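You operate a simulated robot arm through the tools that you are given. There is no shell and no other tool.

The job below is to be done with a simulated two-armed robot. You get a single attempt, and the scene is never put back.

JOB
Lamp on, wipe the dusty display, zero it, pace slider to half.
Fine: use the green pad and put it back. What is to be rubbed or washed off counts as gone when no trace of it is left.

Only the result counts: the job must be done as asked and must still hold three seconds after the hand-in. Knocking over, shifting, dropping, spilling or breaking anything else fails it.

ROBOT AND FRAMES
Two 7-joint arms with two-finger parallel grippers on one trunk, on a base that drives. Base frame: it is fixed to the floor where the robot stands at the start and does not move with it; the origin is under the middle of the robot, x ahead of it, y to its left, z up. Units: m, degrees, N and s.
The left shoulder is at the start at [0.02, 0.113, 1.347], the right one opposite. With the tool pointing down near the work surface each hand reaches from about 0.1 to 0.58 m from the robot's upright axis, wherever it stands, measured 20 degrees to its own side. Places, roughly: blue post button [0.3, 0.2, 0.9]; green post button [0.3, 0.3, 0.9]; job switch [0.1, 0.5, 0.9]; pace slider [0.3, 0.5, 0.9]; post display [0.5, 0.5, 1.1]; post lamp switch [0.5, 0, 0.9]; red post button [0.4, 0.1, 0.9]; yellow pedal [0.5, 0.1, 0.1]; yellow post button [0.2, 0.4, 0.9]. Payload 1.57 kg a hand.
Tool frame (each hand has its own): the origin (TCP) lies between the finger pads and is the grasp point; the fingertips stand 0.03 m ahead of it; z points along the fingers, y is the line along which they close. The gripper opens to 0.08 m. The fingers are 0.017 m wide and 0.012 m thick; the gripper's body (0.04 by 0.082 m) begins 0.08 m behind the TCP.
Orientation is told as [roll, pitch, yaw] about the base's x, y, z axes, in that order, counted from this pose: with the fingers straight down and closing along the base's y, the tool's x points along the base's -x, its y along +y and its z along -z.

CONTROLS
- The arms move only by the tool drive_tool. It takes "left_commands", "right_commands" or both (then of equal length, played together; a hand with none holds still); each is a list that holds one entry, the list of rows, each a list of 7 numbers: the shift along the tool's x, y, z in units of 20 mm (1.0 is 20 mm), then the turn, a rotation vector about the tool's x, y, z in units of 6 degrees (1.0 is 6 degrees), then the gripper command, from -1 (fully open) to 1 (shut), values between in proportion. In form: [[[x, y, z, wx, wy, wz, jaw], ...]]. A call has 1 to 20 rows; each row shifts and turns the commanded pose from where the row before left it, along the tool's axes as they then stand. A call with a number of a shift or a turn outside -1 to 1 is refused whole. Each row takes 0.2 s and may step no farther than 0.05 m and 8.6 degrees from the row before; otherwise, or with a gripper value out of range, the whole call is refused. A pose out of reach is approached as far as the arm can. The call stops where the force on the tool passes 40 N (or 10 N more than at its start, if that is more) or the arm is blocked; 0.2 s more then pass. Each finger travels about 0.045 m/s and halts on what it meets, pressing with about 42 N; the grip force reading is that of the motor and also rises with nothing between the fingers. The clock runs only during rows and for 0.2 s after the last one: add rows that do not move to give the fingers time. The reply holds the time, the measured pose of the TCP, the force on the tool along the base axes, the opening and the grip force, in the units named above and with some noise, with the torque about the TCP (base axes, N m) and any sound that the robot's microphone picked up.
- Cameras (640 x 400 px; columns grow to the right, rows downward): "scene" is now at [0.078, 0.0482, 1.4641]; the picture's right is [0.57, -0.82, 0.00], its down [-0.53, -0.36, -0.77] and it looks along [0.63, 0.43, -0.64] (base axes); focal length 214 px, centre (320, 200). "left" rides on the left gripper at [0.072, 0.007, -0.122] in its tool frame; the picture's right is [-0.09, 1.00, 0.00], its down [-0.84, -0.08, -0.54] and it looks along [-0.54, -0.05, 0.84] (tool axes); focal length 238 px, centre (320, 200). "right" rides on the right gripper at [0.072, -0.007, -0.122] in its tool frame; the picture's right is [0.09, 1.00, 0.00], its down [-0.84, 0.08, -0.54] and it looks along [-0.54, 0.05, 0.84] (tool axes); focal length 238 px, centre (320, 200). There is no depth. A picture from a camera that has moved, and an enlarged one, comes with that camera's place and axes in the base frame and with its lens.
- capture(camera): a new picture of that camera. It takes no simulated time.
- raise_lower(by): slides the trunk up (or, below 0, down) by that many m; the arms and the scene camera ride with it, the base frame stays. It gives what a move gives, with no picture.
- steer(legs): drives the robot by 1 to 6 legs, each [ahead, left, turn to the left] in m, m and degrees, along the robot's own axes; the way and the turn of a leg run together, so that a leg with both is an arc; at most 1.5 m and 180 degrees a leg. The arms and the cameras ride along, it lands a little off, and it stops where it bumps. It gives what a move gives.
- aim_head(pan, tilt): turns the head with the scene camera to pan (to the left, within 80 degrees either way) and tilt (down, from -29 to 69), counted from straight ahead of the robot. It gives what a move gives.
- inspect(camera, box): a new picture of the part [left, top, right, bottom] of that camera's present view, enlarged. It takes no simulated time.
- hand_in(): hands the job in; it is judged then, once.

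Places have to be worked out from the pictures, the camera data and where the tool is seen. Open the grippers and draw the arms clear of the work before you hand the job in, unless the task says otherwise.

The tools are called after ">>>" as name(argument=value, ...) on one line, values as JSON. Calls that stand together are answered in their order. drive_tool: Moves the arms, as the interface text tells. Its arguments: {"type":"object","properties":{"left_commands":{"type":"array"},"right_commands":{"type":"array"}},"required":[]} The other tools are called the same way: raise_lower (by) slides the trunk up or down; steer (legs) drives the base; aim_head (pan, tilt) turns the head that bears the scene camera; capture (camera) takes a picture; inspect (camera, box) takes an enlarged picture of a part of a camera's view; hand_in () hands the job in.

At the start:

```text
time_s: 0.0
left_ee_pos: [0.3506, 0.3624, 1.2758]
left_tool_rot: [0.0, 0.0, 0.0]
left_force: [-0.4, -0.3, -0.4]
left_wrist_torque: [0.01, 0.0, -0.03]
left_opening: 0.0798
left_grip_force: 0.0
right_ee_pos: [0.3392, 0.007, 1.3497]
right_tool_rot: [0.0, 0.0, 0.1]
right_force: [-0.3, 0.1, -0.1]
right_wrist_torque: [0.0, 0.01, -0.02]
right_opening: 0.0799
right_grip_force: 0.0
trunk travel left (down, up): [-0.4, 0.17]
robot x, y, heading: [-0.0028, 0.0009, -0.1]
head pan, tilt: [34.5, 39.9]
```

scene: 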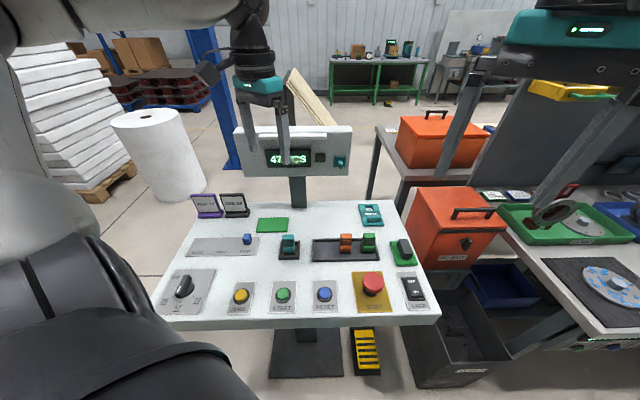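
right: 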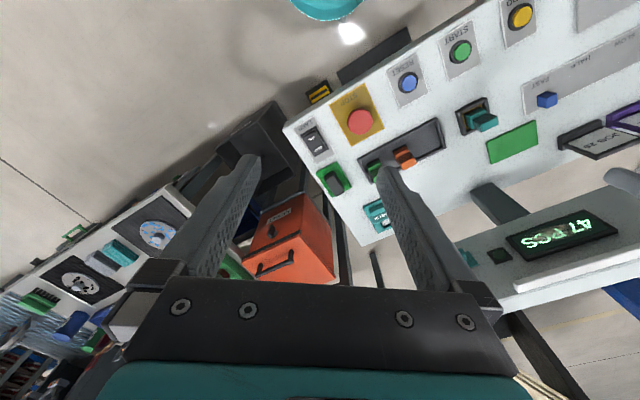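
left: 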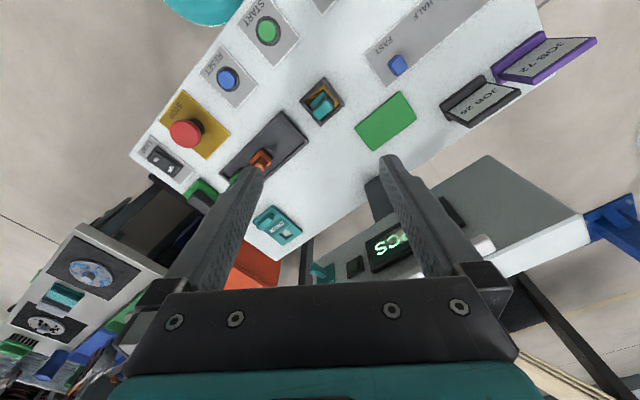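

I start by looking closely at the post: the console's labels and the display.

>>> inspect(camera="scene", box=[150, 180, 450, 340])

>>> inspect(camera="scene", box=[225, 110, 365, 200])

>>> inspect(camera="left", box=[120, 0, 620, 300])

>>> inspect(camera="right", box=[280, 0, 640, 240])

```text
2.13 times, centred on (300, 260) of scene
camera zoom: at [0.078, 0.0482, 1.4641], right [0.57, -0.82, 0.0], down [-0.53, -0.36, -0.77], along [0.63, 0.43, -0.64], focal length 458 px, centre (363, 72)
```

zoom: 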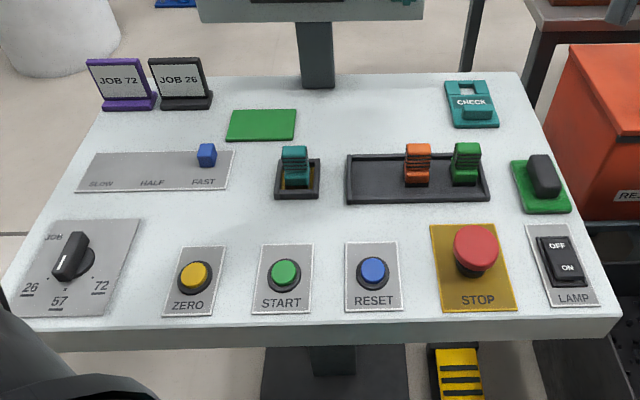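

```text
4.44 times, centred on (295, 155) of scene
camera zoom: at [0.078, 0.0482, 1.4641], right [0.57, -0.82, 0.0], down [-0.53, -0.36, -0.77], along [0.63, 0.43, -0.64], focal length 953 px, centre (431, 400)
```

zoom: 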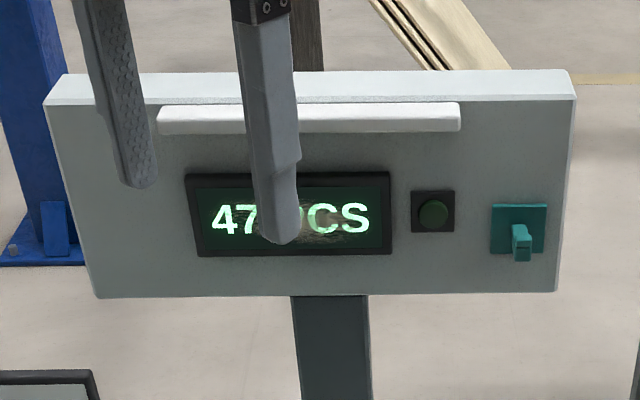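

```text
1.28 times, centred on (370, 150) of left
camera zoom: at [0.2796, 0.369, 1.3973], right [0.09, 1.0, 0.0], down [0.84, -0.08, 0.54], along [0.54, -0.05, -0.84], focal length 305 px, centre (256, 264)
```

zoom: 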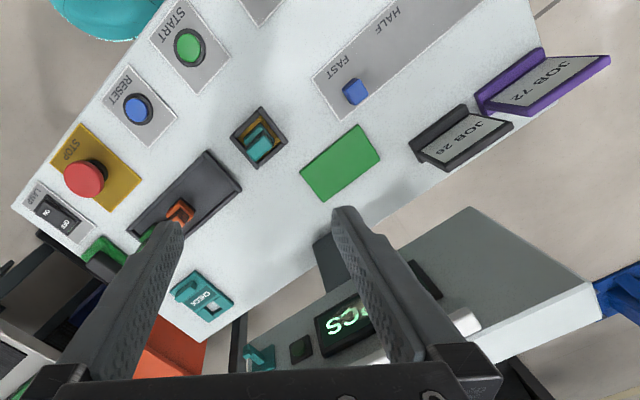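

```text
1.67 times, centred on (460, 120) of right
camera zoom: at [0.2665, -0.0001, 1.4729], right [-0.09, 1.0, 0.0], down [0.84, 0.08, 0.54], along [0.54, 0.05, -0.84], focal length 397 px, centre (87, 333)
```

zoom: 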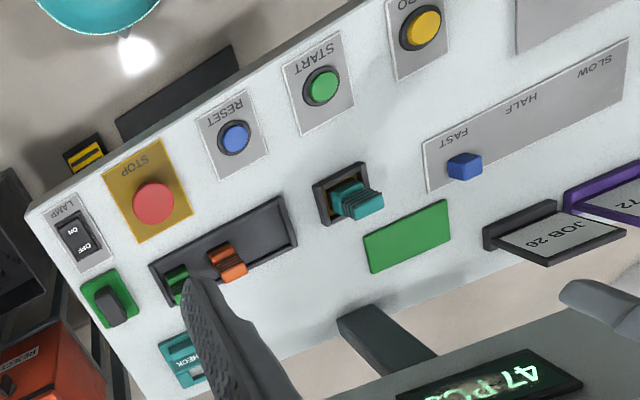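

The console carries several greenish things (flat green patch, green block with dark knob, ribbed green block in the tray). I enlarge each to tell which is the pad.

>>> inspect(camera="scene", box=[270, 220, 350, 270])

>>> inspect(camera="scene", box=[335, 200, 430, 270])

>>> inspect(camera="right", box=[300, 80, 560, 240])

>>> inspect(camera="left", box=[130, 60, 430, 250])

>>> inspect(camera="scene", box=[170, 180, 310, 270])

```text
8.00 times, centred on (310, 245) of scene
camera zoom: at [0.078, 0.0482, 1.4641], right [0.57, -0.82, 0.0], down [-0.53, -0.36, -0.77], along [0.63, 0.43, -0.64], focal length 1716 px, centre (400, -160)
```

zoom: 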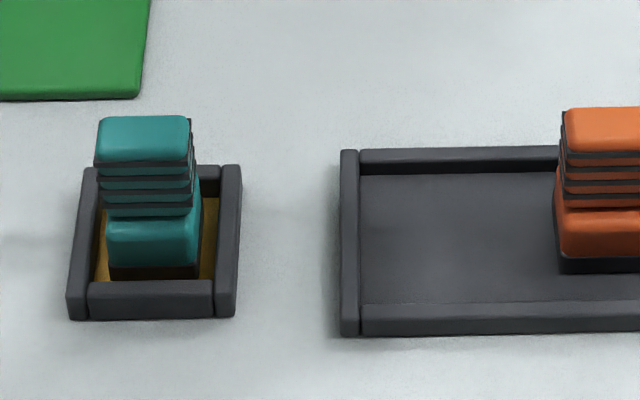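

```text
5.71 times, centred on (382, 235) of scene
camera zoom: at [0.078, 0.0482, 1.4641], right [0.57, -0.82, 0.0], down [-0.53, -0.36, -0.77], along [0.63, 0.43, -0.64], focal length 1226 px, centre (-37, 0)
```

zoom: 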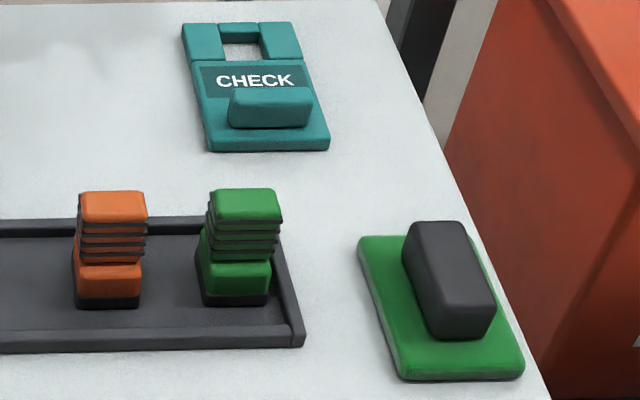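

```text
2.46 times, centred on (430, 160) of right
camera zoom: at [0.2665, -0.0001, 1.4729], right [-0.09, 1.0, 0.0], down [0.84, 0.08, 0.54], along [0.54, 0.05, -0.84], focal length 587 px, centre (49, 298)
```

zoom: 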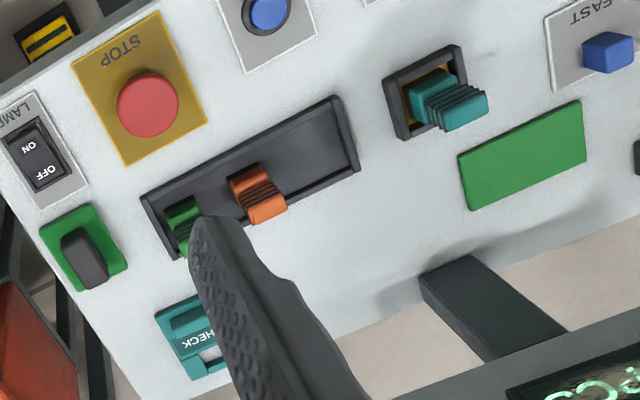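

```text
2.11 times, centred on (280, 155) of left
camera zoom: at [0.2796, 0.369, 1.3973], right [0.09, 1.0, 0.0], down [0.84, -0.08, 0.54], along [0.54, -0.05, -0.84], focal length 502 px, centre (404, 295)
```

zoom: 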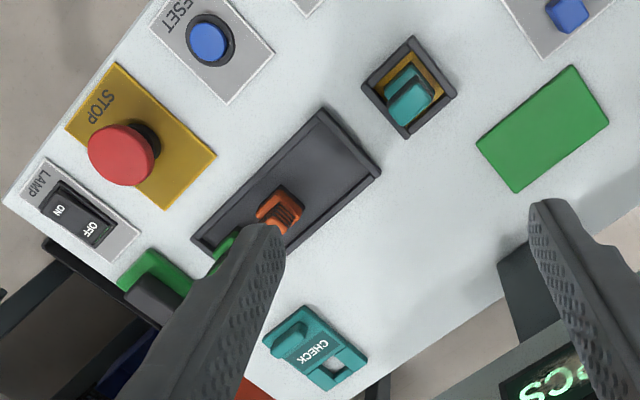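

```text
4.44 times, centred on (240, 225) of scene
camera zoom: at [0.078, 0.0482, 1.4641], right [0.57, -0.82, 0.0], down [-0.53, -0.36, -0.77], along [0.63, 0.43, -0.64], focal length 953 px, centre (676, 89)
```

zoom: 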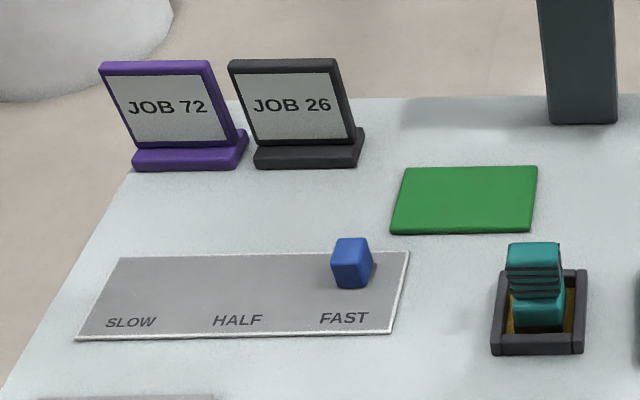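

The dark-handled green block at the right of the console looks like the rubbing pad; the flat green patch and ribbed stamps are other things. I check the space round the base before turning to face the console (it stands about 37° to my left).

>>> aim_head(pan=20, tilt=69)

>>> capture(camera="scene")

>>> aim_head(pan=75, tilt=40)

>>> capture(camera="scene")

>>> aim_head(pan=-40, tilt=45)

>>> capture(camera="scene")

```text
time_s: 0.9
left_ee_pos: [0.35, 0.362, 1.2747]
left_tool_rot: [-0.1, 0.0, 0.1]
left_force: [-0.2, 1.2, -0.3]
left_wrist_torque: [0.0, 0.01, -0.01]
left_opening: 0.08
left_grip_force: 0.2
right_ee_pos: [0.339, 0.0081, 1.352]
right_tool_rot: [0.1, 0.1, 0.0]
right_force: [0.1, 0.1, -0.5]
right_wrist_torque: [-0.01, 0.02, -0.01]
right_opening: 0.08
right_grip_force: 0.1
trunk travel left (down, up): [-0.4, 0.17]
robot x, y, heading: [0.0024, 0.0033, -0.1]
head pan, tilt: [20.0, 68.8]
```

```text
taken
camera scene: at [0.0605, 0.0192, 1.4278], right [0.34, -0.94, 0.0], down [-0.88, -0.32, -0.36], along [0.34, 0.12, -0.93], focal length 214 px, centre (320, 200)
```

scene: 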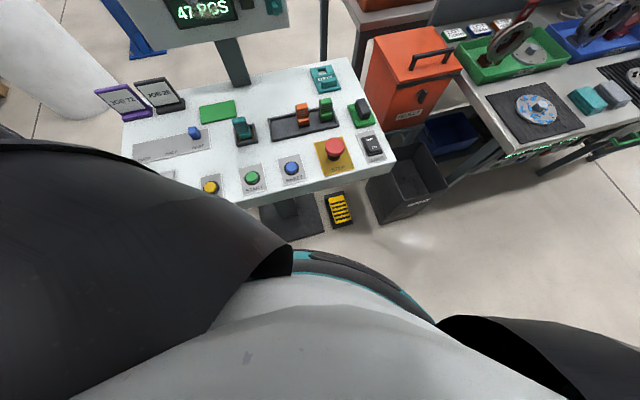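

```text
time_s: 2.2
left_ee_pos: [0.3512, 0.3618, 1.2746]
left_tool_rot: [0.0, 0.0, 0.1]
left_force: [-0.5, 0.1, 0.2]
left_wrist_torque: [0.01, -0.02, -0.02]
left_opening: 0.0799
left_grip_force: 0.0
right_ee_pos: [0.3396, 0.0079, 1.3507]
right_tool_rot: [0.1, 0.0, 0.0]
right_force: [-0.3, -0.6, -0.1]
right_wrist_torque: [0.01, 0.0, 0.02]
right_opening: 0.0801
right_grip_force: 0.1
trunk travel left (down, up): [-0.4, 0.17]
robot x, y, heading: [0.0019, -0.0001, -0.2]
head pan, tilt: [75.0, 40.0]
```

```text
taken
camera scene: at [0.03, 0.0821, 1.4639], right [0.97, -0.26, 0.0], down [-0.17, -0.62, -0.77], along [0.2, 0.74, -0.64], focal length 214 px, centre (320, 200)
```

scene: 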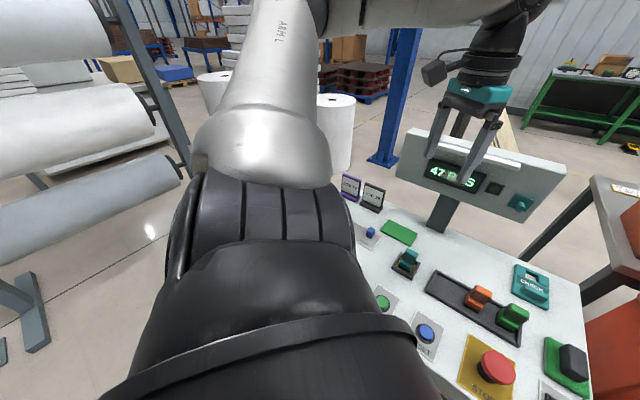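

```text
time_s: 4.1
left_ee_pos: [0.351, 0.361, 1.2753]
left_tool_rot: [0.0, 0.1, 0.1]
left_force: [0.1, -0.6, -0.2]
left_wrist_torque: [0.0, -0.02, -0.03]
left_opening: 0.0801
left_grip_force: 0.0
right_ee_pos: [0.3394, 0.0069, 1.3508]
right_tool_rot: [0.0, 0.0, -0.1]
right_force: [0.4, 0.3, 1.3]
right_wrist_torque: [0.03, 0.02, 0.0]
right_opening: 0.0799
right_grip_force: 0.0
trunk travel left (down, up): [-0.4, 0.17]
robot x, y, heading: [-0.0052, 0.0012, -0.4]
head pan, tilt: [-40.0, 45.0]
```

```text
taken
camera scene: at [0.0702, -0.0522, 1.4567], right [-0.64, -0.77, 0.0], down [-0.54, 0.45, -0.71], along [0.54, -0.45, -0.71], focal length 214 px, centre (320, 200)
```

scene: 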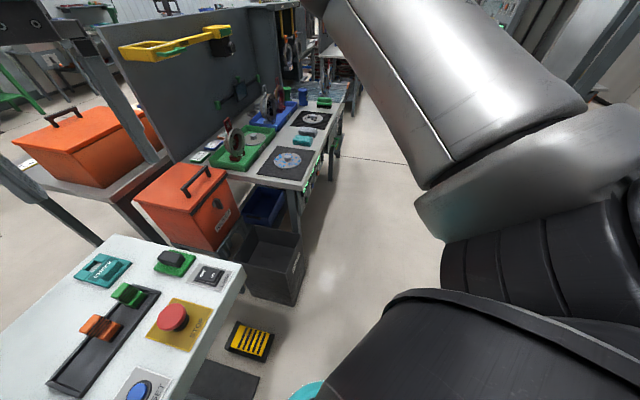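

The base is round (about 0.25 m radius) and the footplate is about 0.37 m away, so turning on the spot is free. I turn left 37° to face the console squarely and look again.

>>> steer(legs=[[0, 0, 37.3]])

>>> aim_head(pan=0, tilt=35)

>>> capture(camera="scene")

>>> capture(camera="right")

>>> capture(camera="left")

```text
time_s: 6.3
left_ee_pos: [0.0581, 0.5011, 1.2743]
left_tool_rot: [0.2, 0.1, 37.6]
left_force: [0.3, 0.7, 1.4]
left_wrist_torque: [-0.02, -0.03, 0.01]
left_opening: 0.0803
left_grip_force: 0.0
right_ee_pos: [0.265, 0.2119, 1.3514]
right_tool_rot: [0.0, -0.1, 37.5]
right_force: [-0.1, 0.0, -0.7]
right_wrist_torque: [-0.03, 0.0, -0.02]
right_opening: 0.0802
right_grip_force: 0.2
trunk travel left (down, up): [-0.4, 0.17]
robot x, y, heading: [-0.001, -0.0006, 37.7]
head pan, tilt: [-40.0, 45.0]
```

```text
time_s: 7.4
left_ee_pos: [0.0573, 0.5017, 1.2745]
left_tool_rot: [-0.1, 0.0, 37.6]
left_force: [1.0, -0.1, 0.8]
left_wrist_torque: [0.0, -0.02, -0.05]
left_opening: 0.08
left_grip_force: 0.1
right_ee_pos: [0.2645, 0.2119, 1.3506]
right_tool_rot: [0.1, 0.0, 37.6]
right_force: [-0.5, -0.3, 0.8]
right_wrist_torque: [-0.02, 0.0, 0.0]
right_opening: 0.0799
right_grip_force: 0.2
trunk travel left (down, up): [-0.4, 0.17]
robot x, y, heading: [-0.0004, 0.0002, 37.7]
head pan, tilt: [0.0, 35.0]
```

```text
taken
camera scene: at [0.0757, 0.0597, 1.4715], right [0.61, -0.79, 0.0], down [-0.46, -0.35, -0.82], along [0.65, 0.5, -0.57], focal length 214 px, centre (320, 200)
```

scene: 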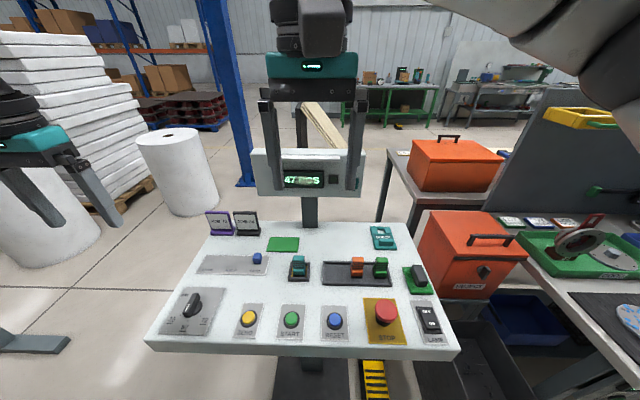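

```text
taken
camera right: at [0.2111, 0.1626, 1.4729], right [-0.68, 0.73, 0.0], down [0.62, 0.57, 0.54], along [0.4, 0.37, -0.84], focal length 238 px, centre (320, 200)
```

right: 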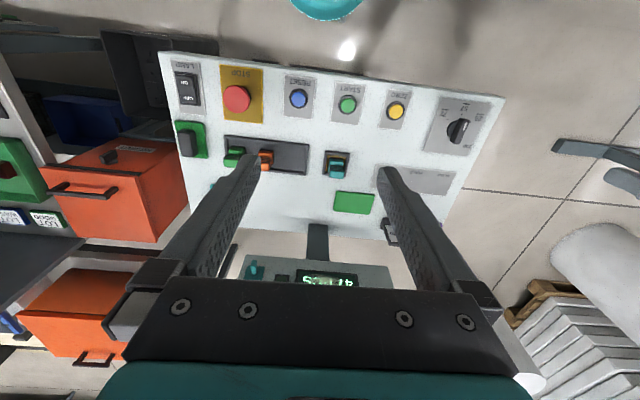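

```text
taken
camera left: at [-0.0027, 0.4627, 1.3974], right [-0.53, 0.84, 0.0], down [0.71, 0.45, 0.54], along [0.46, 0.29, -0.84], focal length 238 px, centre (320, 200)
```

left: 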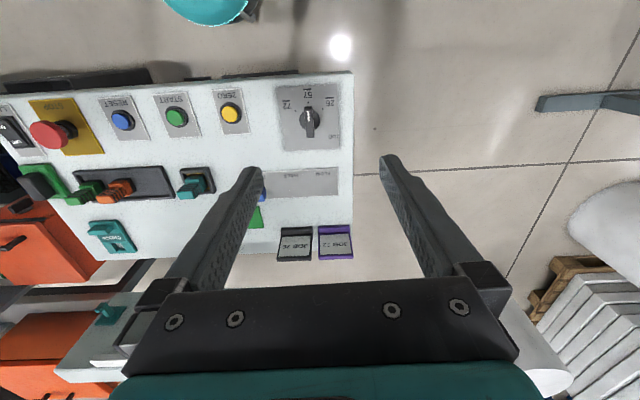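

I'm now square to the console (heading 37.7°); the lamp rocker is near [0.469, 0.005, 0.905], i.e. 0.29 m to the right hand's right. I move the right hand above it with jaws shut, staying high, and look at the rocker.

>>> drive_tool(right_commands=[[[0, -0.963, 0.7, 0, 0, 0, 1], [0, -0.963, 0.7, 0, 0, 0, 1], [0, -0.963, 0.7, 0, 0, 0, 1], [0, -0.963, 0.7, 0, 0, 0, 1], [0, -0.963, 0.7, 0, 0, 0, 1], [0, -0.963, 0.7, 0, 0, 0, 1], [0, -0.963, 0.7, 0, 0, 0, 1], [0, -0.963, 0.7, 0, 0, 0, 1], [0, -0.963, 0.7, 0, 0, 0, 1], [0, -0.963, 0.7, 0, 0, 0, 1], [0, -0.963, 0.7, 0, 0, 0, 1], [0, -0.963, 0.7, 0, 0, 0, 1], [0, -0.963, 0.7, 0, 0, 0, 1], [0, -0.963, 0.7, 0, 0, 0, 1], [0, -0.963, 0.7, 0, 0, 0, 1]]])

>>> capture(camera="right")

>>> capture(camera="scene")

```text
time_s: 10.6
left_ee_pos: [0.0563, 0.5006, 1.2751]
left_tool_rot: [-0.1, 0.0, 37.6]
left_force: [0.1, 0.2, -0.4]
left_wrist_torque: [0.0, -0.03, 0.0]
left_opening: 0.08
left_grip_force: 0.0
right_ee_pos: [0.4413, -0.0186, 1.1406]
right_tool_rot: [0.1, 0.1, 37.6]
right_force: [-0.8, 0.2, -0.4]
right_wrist_torque: [0.0, -0.01, 0.04]
right_opening: 0.0001
right_grip_force: 21.1
trunk travel left (down, up): [-0.4, 0.17]
robot x, y, heading: [-0.0009, -0.0003, 37.5]
head pan, tilt: [0.0, 35.0]
```

```text
taken
camera right: at [0.3875, -0.0683, 1.2631], right [-0.68, 0.73, 0.0], down [0.62, 0.57, 0.54], along [0.4, 0.37, -0.84], focal length 238 px, centre (320, 200)
```

right: 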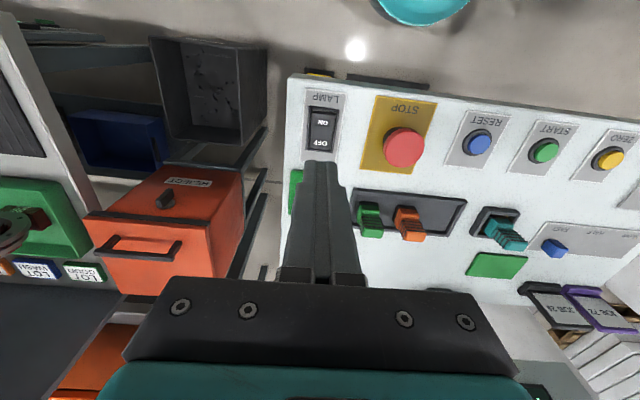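

```text
taken
camera scene: at [0.0758, 0.0594, 1.4715], right [0.61, -0.79, 0.0], down [-0.45, -0.35, -0.82], along [0.65, 0.5, -0.57], focal length 214 px, centre (320, 200)
```

scene: 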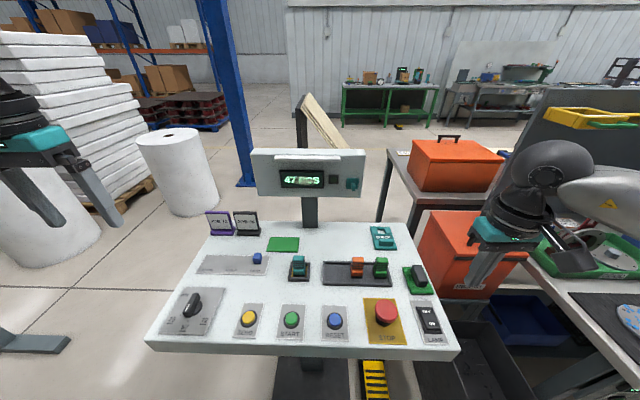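

>>> inspect(camera="right", box=[280, 75, 380, 165])

>>> inspect(camera="scene", box=[240, 140, 370, 210])

>>> inspect(camera="scene", box=[390, 255, 460, 355])

```text
4.44 times, centred on (330, 120) of right
camera zoom: at [0.3875, -0.0683, 1.2631], right [-0.68, 0.73, 0.0], down [0.62, 0.57, 0.54], along [0.4, 0.37, -0.84], focal length 1059 px, centre (276, 556)
```

zoom: 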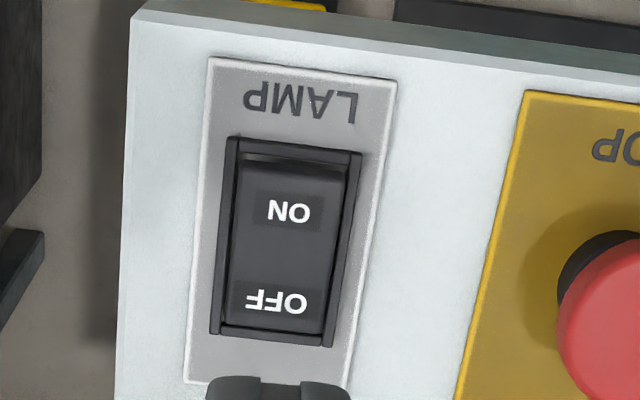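

```text
4.92 times, centred on (305, 175) of scene
camera zoom: at [0.0758, 0.0594, 1.4715], right [0.61, -0.79, 0.0], down [-0.45, -0.35, -0.82], along [0.65, 0.5, -0.57], focal length 1056 px, centre (394, 323)
```

zoom: 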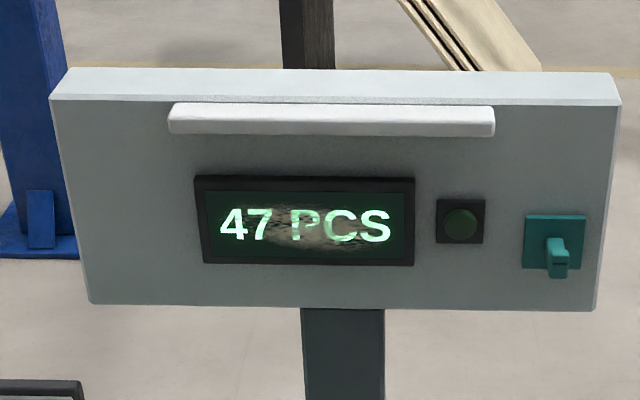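

```text
4.00 times, centred on (425, 305) of scene
camera zoom: at [0.0758, 0.0594, 1.4715], right [0.61, -0.79, 0.0], down [-0.45, -0.35, -0.82], along [0.65, 0.5, -0.57], focal length 858 px, centre (-100, -220)
```

zoom: 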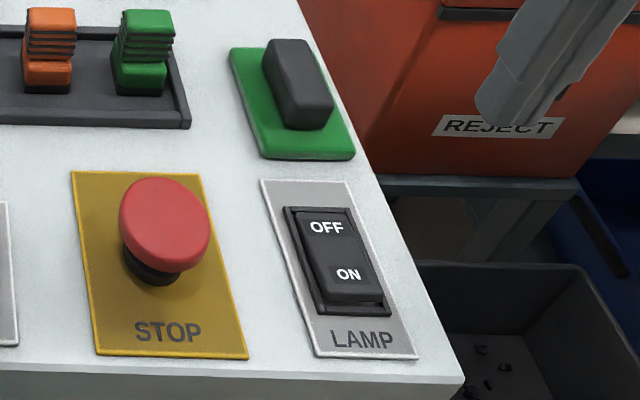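

The OFF end is pressed in and the ON end (nearer me) stands up; ON is at about [0.453, -0.003, 0.91]. I move over its near half and descend to just above it.

>>> drive_tool(right_commands=[[[-0.83, 0.28, 0, 0, 0, 0, 1], [0, 0, 1, 0, 0, 0, 1], [0, 0, 1, 0, 0, 0, 1], [0, 0, 1, 0, 0, 0, 1], [0, 0, 1, 0, 0, 0, 1], [0, 0, 1, 0, 0, 0, 1], [0, 0, 1, 0, 0, 0, 1], [0, 0, 1, 0, 0, 0, 1], [0, 0, 1, 0, 0, 0, 1], [0, 0, 0.7, 0, 0, 0, 1], [0, 0, 0, 0, 0, 0, 1]]])

>>> capture(camera="right")

>>> inspect(camera="scene", box=[390, 255, 460, 355])

```text
time_s: 13.0
left_ee_pos: [0.0576, 0.5007, 1.2761]
left_tool_rot: [0.0, 0.0, 37.6]
left_force: [0.1, -0.3, -0.3]
left_wrist_torque: [-0.01, -0.01, 0.05]
left_opening: 0.0801
left_grip_force: 0.0
right_ee_pos: [0.4505, -0.0032, 0.9654]
right_tool_rot: [-0.1, -0.1, 37.6]
right_force: [-0.1, 0.7, 0.6]
right_wrist_torque: [-0.01, 0.01, 0.04]
right_opening: 0.0
right_grip_force: 21.2
trunk travel left (down, up): [-0.4, 0.17]
robot x, y, heading: [0.0034, 0.0011, 37.5]
head pan, tilt: [0.0, 35.0]
```

```text
taken
camera right: at [0.3973, -0.053, 1.088], right [-0.68, 0.73, 0.0], down [0.62, 0.57, 0.54], along [0.4, 0.37, -0.84], focal length 238 px, centre (320, 200)
```

right: 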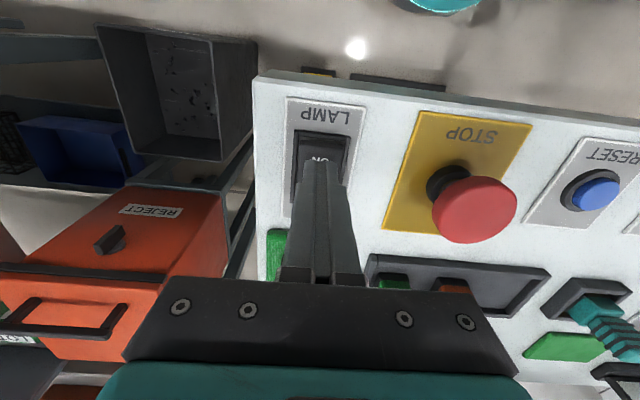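

```text
4.00 times, centred on (425, 305) of scene
camera zoom: at [0.0756, 0.0598, 1.4715], right [0.61, -0.79, 0.0], down [-0.45, -0.35, -0.82], along [0.65, 0.5, -0.57], focal length 858 px, centre (-100, -220)
```

zoom: 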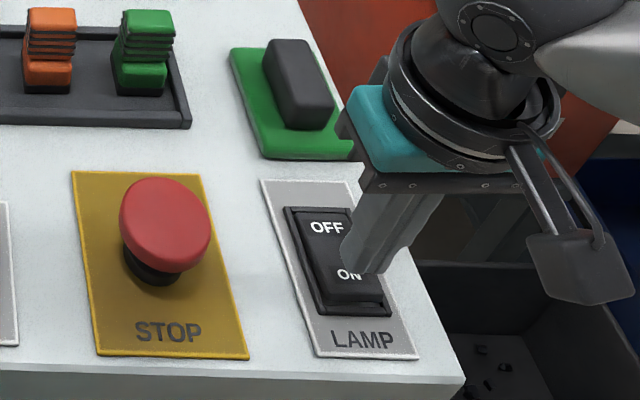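

The tip hovers just over ON, about 2–3 cm up. I shift 4 mm nearer and press down in small steps, then come straight up.

>>> drive_tool(right_commands=[[[0.2, 0.05, 0.3, 0, 0, 0, 1], [0, 0, 0.4, 0, 0, 0, 1], [0, 0, 0.3, 0, 0, 0, 1], [0, 0, 0.2, 0, 0, 0, 1], [0, 0, 0.2, 0, 0, 0, 1]]])

>>> inspect(camera="scene", box=[240, 140, 370, 210])

>>> inspect(camera="scene", box=[390, 255, 460, 355])

```text
time_s: 14.4
left_ee_pos: [0.0553, 0.4995, 1.2748]
left_tool_rot: [0.0, -0.1, 37.6]
left_force: [1.0, -0.6, -0.2]
left_wrist_torque: [0.02, 0.0, -0.01]
left_opening: 0.08
left_grip_force: 0.0
right_ee_pos: [0.4466, -0.0046, 0.9436]
right_tool_rot: [-0.1, -0.3, 37.6]
right_force: [-9.7, -5.9, 18.6]
right_wrist_torque: [-0.08, 0.14, -0.01]
right_opening: 0.0
right_grip_force: 21.2
trunk travel left (down, up): [-0.4, 0.17]
robot x, y, heading: [-0.0009, -0.0009, 37.4]
head pan, tilt: [0.0, 35.0]
heard: click
stopped in row 5 (right hand): the force on the tool passed its limit at 41 N (the readings are from after the stop); the commanded pose is now the measured one
```

```text
4.92 times, centred on (305, 175) of scene
camera zoom: at [0.0732, 0.0586, 1.4716], right [0.61, -0.79, 0.0], down [-0.45, -0.35, -0.82], along [0.65, 0.5, -0.57], focal length 1056 px, centre (394, 323)
```

zoom: 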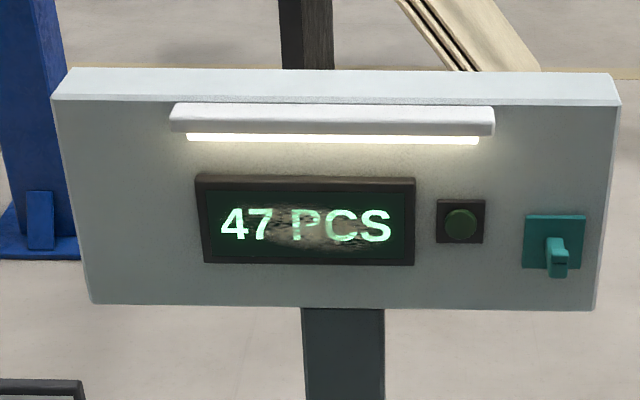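

```text
4.00 times, centred on (425, 305) of scene
camera zoom: at [0.0732, 0.0586, 1.4716], right [0.61, -0.79, 0.0], down [-0.45, -0.35, -0.82], along [0.65, 0.5, -0.57], focal length 858 px, centre (-100, -220)
```

zoom: 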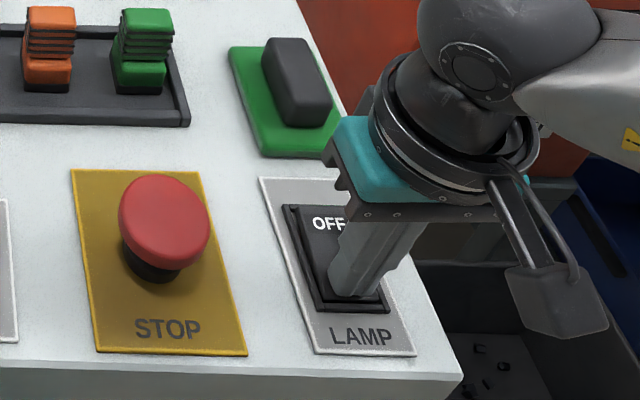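

The click and the lit tube show the lamp is on. I lift the right hand clear, drive 0.12 m to the right for a better reach to the pad, and look at it.

>>> drive_tool(right_commands=[[[0, 0, -1, 0, 0, 0, 1], [0, 0, -1, 0, 0, 0, 1], [0, 0, -1, 0, 0, 0, 1], [0, 0, -1, 0, 0, 0, 0], [0, 0, -1, 0, 0, 0, -1], [0, 0, -1, 0, 0, 0, -1], [0, 0, -1, 0, 0, 0, -1], [0, 0, -1, 0, 0, 0, -1], [0, 0, 0, 0, 0, 0, -1]]])

>>> steer(legs=[[0, -0.12, 0]])

>>> capture(camera="right")

>>> capture(camera="scene")

```text
time_s: 16.4
left_ee_pos: [0.058, 0.501, 1.2753]
left_tool_rot: [-0.1, 0.0, 37.6]
left_force: [0.1, 0.9, -0.4]
left_wrist_torque: [-0.04, 0.0, 0.01]
left_opening: 0.0797
left_grip_force: 0.0
right_ee_pos: [0.4476, -0.0046, 1.1021]
right_tool_rot: [0.0, -0.3, 37.4]
right_force: [-0.9, -0.2, 0.3]
right_wrist_torque: [-0.03, -0.02, -0.01]
right_opening: 0.0799
right_grip_force: 0.1
trunk travel left (down, up): [-0.4, 0.17]
robot x, y, heading: [-0.0012, -0.0003, 37.5]
head pan, tilt: [0.0, 35.0]
```

```text
time_s: 17.6
left_ee_pos: [0.1301, 0.4068, 1.2761]
left_tool_rot: [0.0, 0.0, 37.6]
left_force: [0.3, 0.0, 0.2]
left_wrist_torque: [0.02, 0.02, 0.04]
left_opening: 0.0801
left_grip_force: 0.1
right_ee_pos: [0.5194, -0.0979, 1.1011]
right_tool_rot: [-0.1, -0.4, 37.7]
right_force: [0.3, 0.4, 0.3]
right_wrist_torque: [0.06, 0.0, -0.02]
right_opening: 0.08
right_grip_force: 0.0
trunk travel left (down, up): [-0.4, 0.17]
robot x, y, heading: [0.0703, -0.0933, 37.8]
head pan, tilt: [0.0, 35.0]
```

```text
taken
camera right: at [0.4655, -0.1484, 1.2236], right [-0.68, 0.73, 0.0], down [0.61, 0.57, 0.55], along [0.4, 0.37, -0.84], focal length 238 px, centre (320, 200)
```

right: 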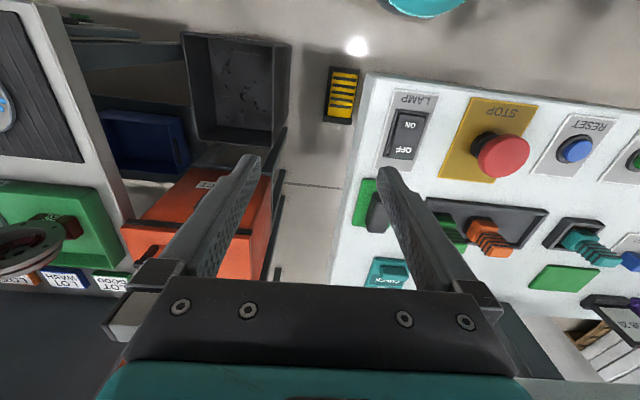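

```text
taken
camera scene: at [0.1479, -0.0346, 1.4715], right [0.61, -0.79, 0.0], down [-0.46, -0.35, -0.82], along [0.65, 0.5, -0.57], focal length 214 px, centre (320, 200)
```

scene: 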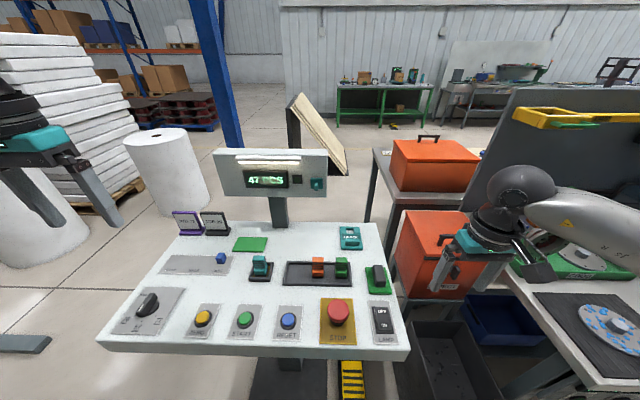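

I enlarge the pad in both views to fix its handle's place and direction.

>>> inspect(camera="scene", box=[350, 255, 400, 300])

>>> inspect(camera="right", box=[340, 160, 420, 240])

```text
8.89 times, centred on (375, 278) of scene
camera zoom: at [0.1479, -0.0346, 1.4715], right [0.61, -0.79, 0.0], down [-0.46, -0.35, -0.82], along [0.65, 0.5, -0.57], focal length 1906 px, centre (-169, -489)
```

zoom: 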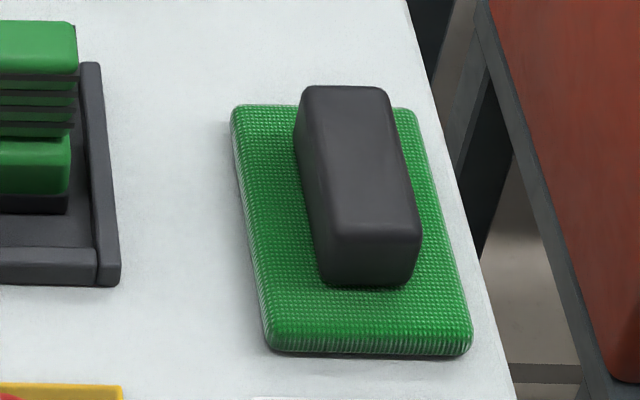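

```text
5.00 times, centred on (380, 200) of right
camera zoom: at [0.4655, -0.1484, 1.2236], right [-0.68, 0.73, 0.0], down [0.61, 0.57, 0.55], along [0.4, 0.37, -0.84], focal length 1192 px, centre (20, 200)
```

zoom: 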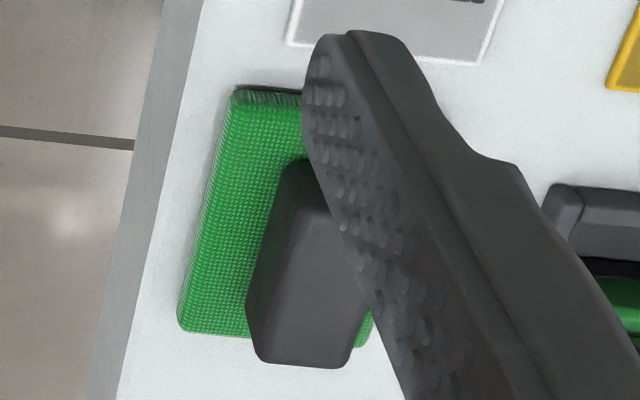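

The green mesh pad with the dark handle is clearly the rubbing pad: handle centre about [0.559, 0.067], top ≈0.94, its length along my forward axis, so the present finger direction suits. I move over it at height and look down.

>>> drive_tool(right_commands=[[[-0.94, 0.757, 0, 0, 0, 0, -1], [-0.94, 0.757, 0, 0, 0, 0, -1], [-0.94, 0.757, 0, 0, 0, 0, -1], [-0.94, 0.757, 0, 0, 0, 0, -1], [-0.94, 0.757, 0, 0, 0, 0, -1], [-0.94, 0.757, 0, 0, 0, 0, -1], [-0.94, 0.757, 0, 0, 0, 0, -1], [0, 0, 1, 0, 0, 0, -1], [0, 0, 1, 0, 0, 0, -1], [0, 0, 0, 0, 0, 0, -1]]])

>>> capture(camera="right")

>>> inspect(camera="scene", box=[330, 220, 430, 310])

```text
time_s: 19.8
left_ee_pos: [0.1296, 0.4072, 1.2752]
left_tool_rot: [0.0, 0.0, 37.6]
left_force: [-0.4, 0.6, -0.1]
left_wrist_torque: [-0.02, 0.04, -0.02]
left_opening: 0.0804
left_grip_force: 0.1
right_ee_pos: [0.5596, 0.0661, 1.0627]
right_tool_rot: [0.0, -0.3, 37.6]
right_force: [-0.2, 0.5, 0.3]
right_wrist_torque: [0.0, 0.03, 0.0]
right_opening: 0.0797
right_grip_force: 0.1
trunk travel left (down, up): [-0.4, 0.17]
robot x, y, heading: [0.0707, -0.0936, 37.6]
head pan, tilt: [0.0, 35.0]
```

```text
taken
camera right: at [0.5053, 0.0162, 1.1844], right [-0.68, 0.73, 0.0], down [0.61, 0.57, 0.55], along [0.4, 0.37, -0.84], focal length 238 px, centre (320, 200)
```

right: 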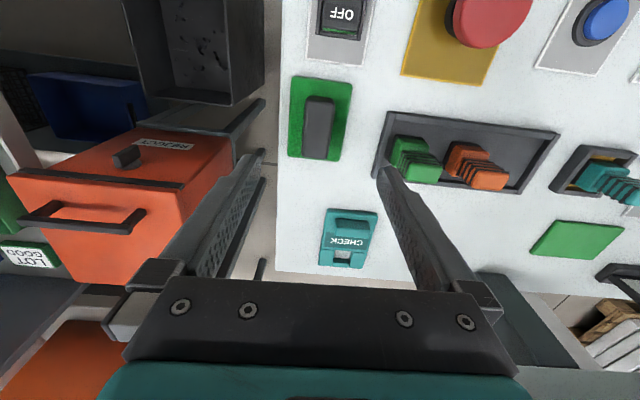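

```text
4.44 times, centred on (380, 265) of scene
camera zoom: at [0.1471, -0.0338, 1.4715], right [0.61, -0.79, 0.0], down [-0.45, -0.35, -0.82], along [0.65, 0.5, -0.57], focal length 953 px, centre (53, -89)
```

zoom: 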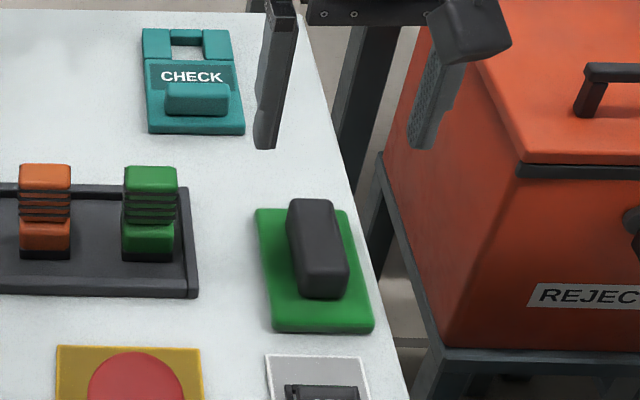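

The handle lies nearly under the hand. I enlarge it to fine-tune by millimetres.

>>> inspect(camera="right", box=[270, 60, 370, 180])

```text
3.33 times, centred on (320, 120) of right
camera zoom: at [0.5053, 0.0162, 1.1844], right [-0.68, 0.73, 0.0], down [0.61, 0.57, 0.55], along [0.4, 0.37, -0.84], focal length 794 px, centre (320, 467)
```

zoom: 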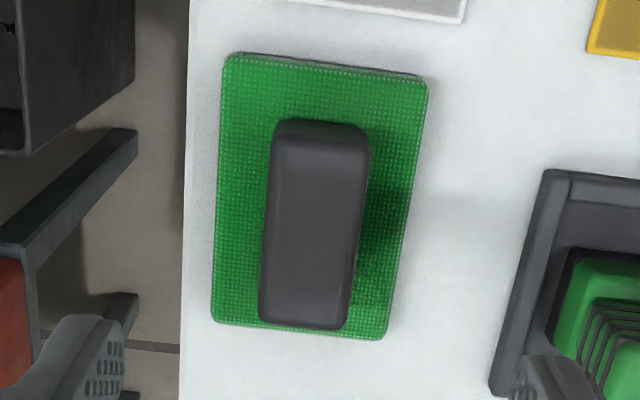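

Centred within 3 mm (handle at tool x≈0, y≈−0.003) and aligned. I part-close the jaws to 5 cm and descend until the tips are beside the upper handle, still above the mesh.

>>> drive_tool(right_commands=[[[0, -0.14, 0, 0, 0, 0, -0.25], [0, 0, 0.9, 0, 0, 0, -0.25], [0, 0, 0.9, 0, 0, 0, -0.25], [0, 0, 0.9, 0, 0, 0, -0.25], [0, 0, 0.9, 0, 0, 0, -0.25], [0, 0, 0.8, 0, 0, 0, -0.25], [0, 0, 0.7, 0, 0, 0, -0.25], [0, 0, 0, 0, 0, 0, -0.25]]])

>>> inspect(camera="right", box=[240, 80, 400, 200])

>>> inspect(camera="scene", box=[340, 240, 420, 300])

```text
time_s: 21.6
left_ee_pos: [0.1278, 0.4082, 1.2757]
left_tool_rot: [0.0, 0.0, 37.6]
left_force: [-0.2, 0.2, 0.2]
left_wrist_torque: [0.0, 0.02, 0.01]
left_opening: 0.0798
left_grip_force: 0.0
right_ee_pos: [0.5605, 0.0633, 0.9617]
right_tool_rot: [0.0, -0.3, 37.6]
right_force: [-0.7, -0.2, 0.3]
right_wrist_torque: [0.0, 0.02, 0.01]
right_opening: 0.05
right_grip_force: 0.1
trunk travel left (down, up): [-0.4, 0.17]
robot x, y, heading: [0.0709, -0.0946, 37.9]
head pan, tilt: [0.0, 35.0]
```

```text
3.33 times, centred on (320, 140) of right
camera zoom: at [0.5065, 0.0141, 1.0834], right [-0.68, 0.73, 0.0], down [0.61, 0.57, 0.55], along [0.4, 0.37, -0.84], focal length 794 px, centre (320, 400)
```

zoom: 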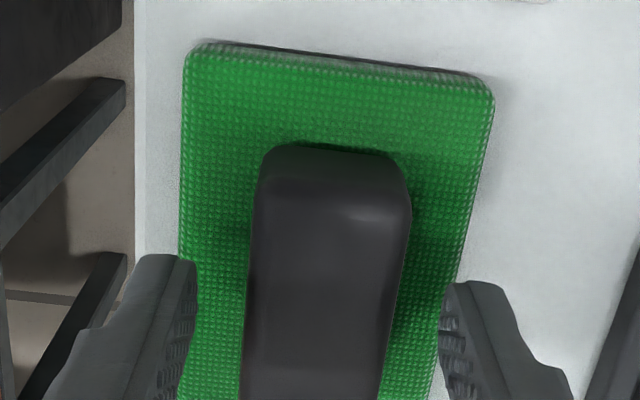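

```text
6.67 times, centred on (380, 270) of scene
camera zoom: at [0.1471, -0.0336, 1.4715], right [0.61, -0.79, 0.0], down [-0.45, -0.35, -0.82], along [0.65, 0.5, -0.57], focal length 1430 px, centre (-80, -267)
```

zoom: 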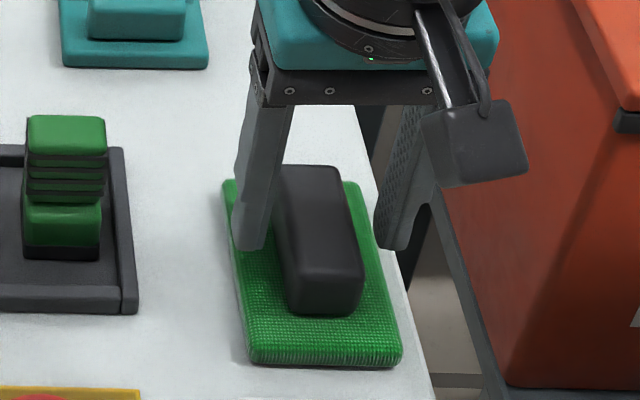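

Fingers straddle the handle evenly. I ease down another ~14 mm, watching the force.

>>> drive_tool(right_commands=[[[0, 0, 0.25, 0, 0, 0, -0.25], [0, 0, 0.25, 0, 0, 0, -0.25], [0, 0, 0.2, 0, 0, 0, -0.25], [0, 0, 0, 0, 0, 0, -0.25]]])

>>> inspect(camera="scene", box=[340, 240, 420, 300])

>>> inspect(camera="right", box=[240, 80, 400, 200])

```text
time_s: 22.6
left_ee_pos: [0.1297, 0.4093, 1.2753]
left_tool_rot: [0.0, 0.0, 37.6]
left_force: [0.3, -0.7, -0.7]
left_wrist_torque: [0.0, -0.01, -0.03]
left_opening: 0.0801
left_grip_force: 0.1
right_ee_pos: [0.5591, 0.0642, 0.9469]
right_tool_rot: [0.0, -0.2, 37.5]
right_force: [0.0, 0.7, 0.9]
right_wrist_torque: [-0.02, -0.02, -0.01]
right_opening: 0.0498
right_grip_force: 0.0
trunk travel left (down, up): [-0.4, 0.17]
robot x, y, heading: [0.07, -0.0924, 37.7]
head pan, tilt: [0.0, 35.0]
```

```text
6.67 times, centred on (380, 270) of scene
camera zoom: at [0.1472, -0.0336, 1.4715], right [0.61, -0.79, 0.0], down [-0.45, -0.35, -0.82], along [0.65, 0.5, -0.57], focal length 1430 px, centre (-80, -267)
```

zoom: 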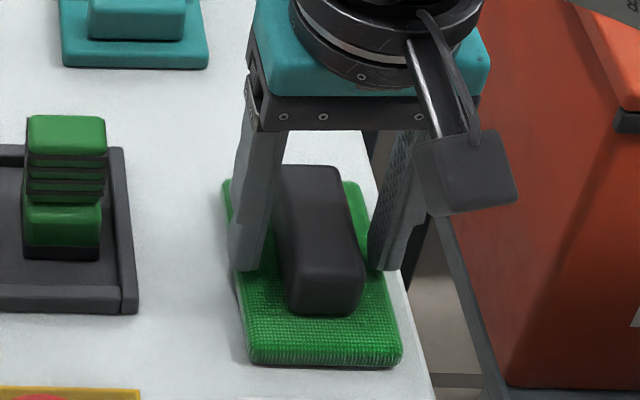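

```text
3.33 times, centred on (320, 140) of right
camera zoom: at [0.506, 0.014, 1.0692], right [-0.68, 0.73, 0.0], down [0.61, 0.57, 0.55], along [0.4, 0.37, -0.84], focal length 794 px, centre (320, 400)
```

zoom: 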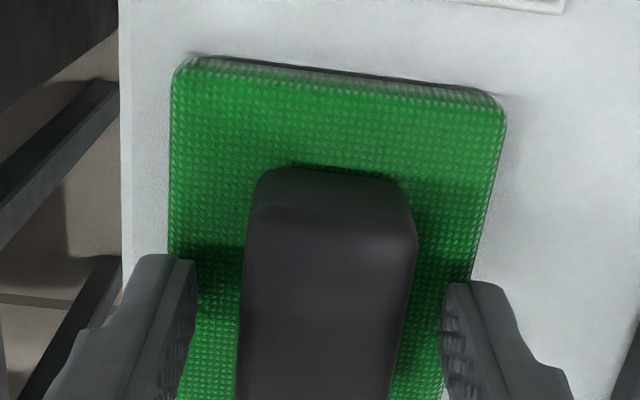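

The tips are just above the mesh and no contact force shows. I close on the handle.

>>> drive_tool(right_commands=[[[0, 0, 0, 0, 0, 0, 1], [0, 0, 0, 0, 0, 0, 1], [0, 0, 0, 0, 0, 0, 1], [0, 0, 0, 0, 0, 0, 1], [0, 0, 0, 0, 0, 0, 1]]])

>>> inspect(camera="scene", box=[340, 240, 420, 300])

```text
time_s: 23.8
left_ee_pos: [0.1293, 0.4091, 1.2751]
left_tool_rot: [0.0, -0.1, 37.7]
left_force: [-0.4, -0.2, -0.2]
left_wrist_torque: [-0.02, -0.01, 0.03]
left_opening: 0.0799
left_grip_force: 0.0
right_ee_pos: [0.5607, 0.0628, 0.9472]
right_tool_rot: [0.0, -0.3, 37.5]
right_force: [0.4, -0.3, -0.2]
right_wrist_torque: [-0.01, -0.01, 0.0]
right_opening: 0.0285
right_grip_force: 38.9
trunk travel left (down, up): [-0.4, 0.17]
robot x, y, heading: [0.0735, -0.0934, 37.5]
head pan, tilt: [0.0, 35.0]
```

```text
6.67 times, centred on (380, 270) of scene
camera zoom: at [0.1472, -0.0335, 1.4715], right [0.61, -0.79, 0.0], down [-0.45, -0.35, -0.82], along [0.65, 0.5, -0.57], focal length 1430 px, centre (-80, -267)
```

zoom: 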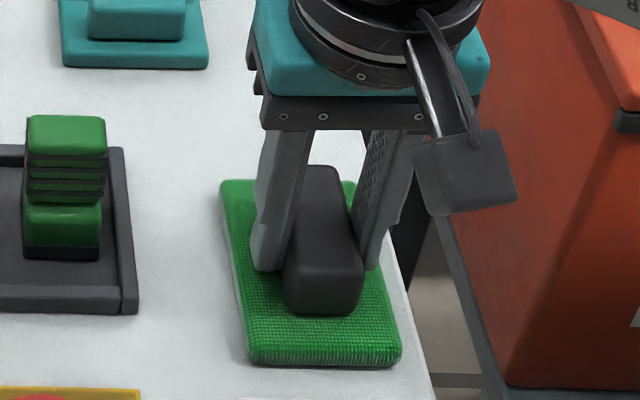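

Gripped (0.0285 m on the handle). I lift straight up 15 cm and check the pad and the display.

>>> drive_tool(right_commands=[[[0, 0, -0.5, 0, 0, 0, 1], [0, 0, -1, 0, 0, 0, 1], [0, 0, -1, 0, 0, 0, 1], [0, 0, -1, 0, 0, 0, 1], [0, 0, -1, 0, 0, 0, 1], [0, 0, -1, 0, 0, 0, 1], [0, 0, -1, 0, 0, 0, 1], [0, 0, -1, 0, 0, 0, 1], [0, 0, 0, 0, 0, 0, 1]]])

>>> capture(camera="scene")

>>> capture(camera="right")

>>> inspect(camera="scene", box=[200, 130, 340, 220])

```text
time_s: 25.8
left_ee_pos: [0.1295, 0.4076, 1.2755]
left_tool_rot: [0.0, -0.1, 37.6]
left_force: [-0.5, 0.1, 0.0]
left_wrist_torque: [0.03, -0.03, -0.01]
left_opening: 0.0801
left_grip_force: 0.0
right_ee_pos: [0.5599, 0.0645, 1.097]
right_tool_rot: [0.0, -0.2, 37.6]
right_force: [-0.2, -0.6, -0.3]
right_wrist_torque: [-0.03, 0.02, 0.0]
right_opening: 0.0291
right_grip_force: 38.7
trunk travel left (down, up): [-0.4, 0.17]
robot x, y, heading: [0.0741, -0.0903, 37.8]
head pan, tilt: [0.0, 35.0]
```

```text
taken
camera scene: at [0.1473, -0.0336, 1.4715], right [0.61, -0.79, 0.0], down [-0.45, -0.35, -0.82], along [0.65, 0.5, -0.57], focal length 214 px, centre (320, 200)
```

scene: 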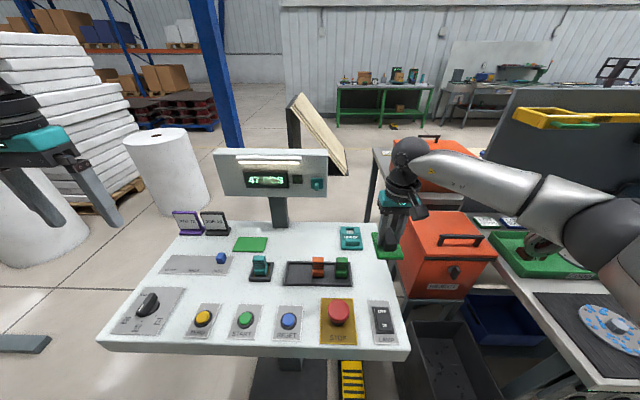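

```text
taken
camera right: at [0.5058, 0.015, 1.2191], right [-0.68, 0.73, 0.0], down [0.61, 0.57, 0.55], along [0.4, 0.37, -0.84], focal length 238 px, centre (320, 200)
```

right: 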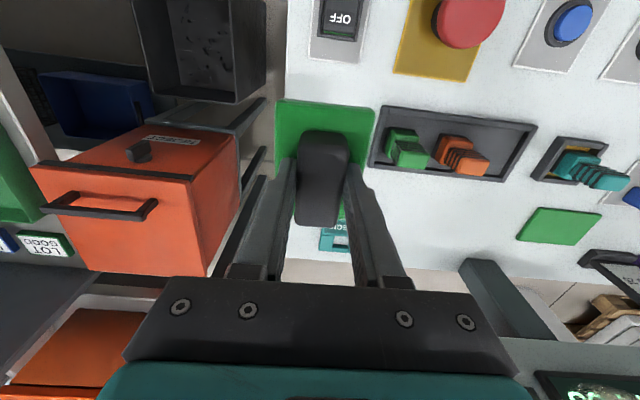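

```text
4.44 times, centred on (270, 175) of scene
camera zoom: at [0.1473, -0.0336, 1.4715], right [0.61, -0.79, 0.0], down [-0.45, -0.35, -0.82], along [0.65, 0.5, -0.57], focal length 953 px, centre (542, 311)
```

zoom: 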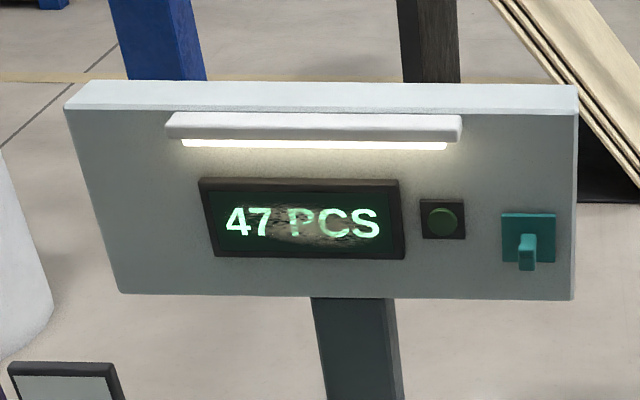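

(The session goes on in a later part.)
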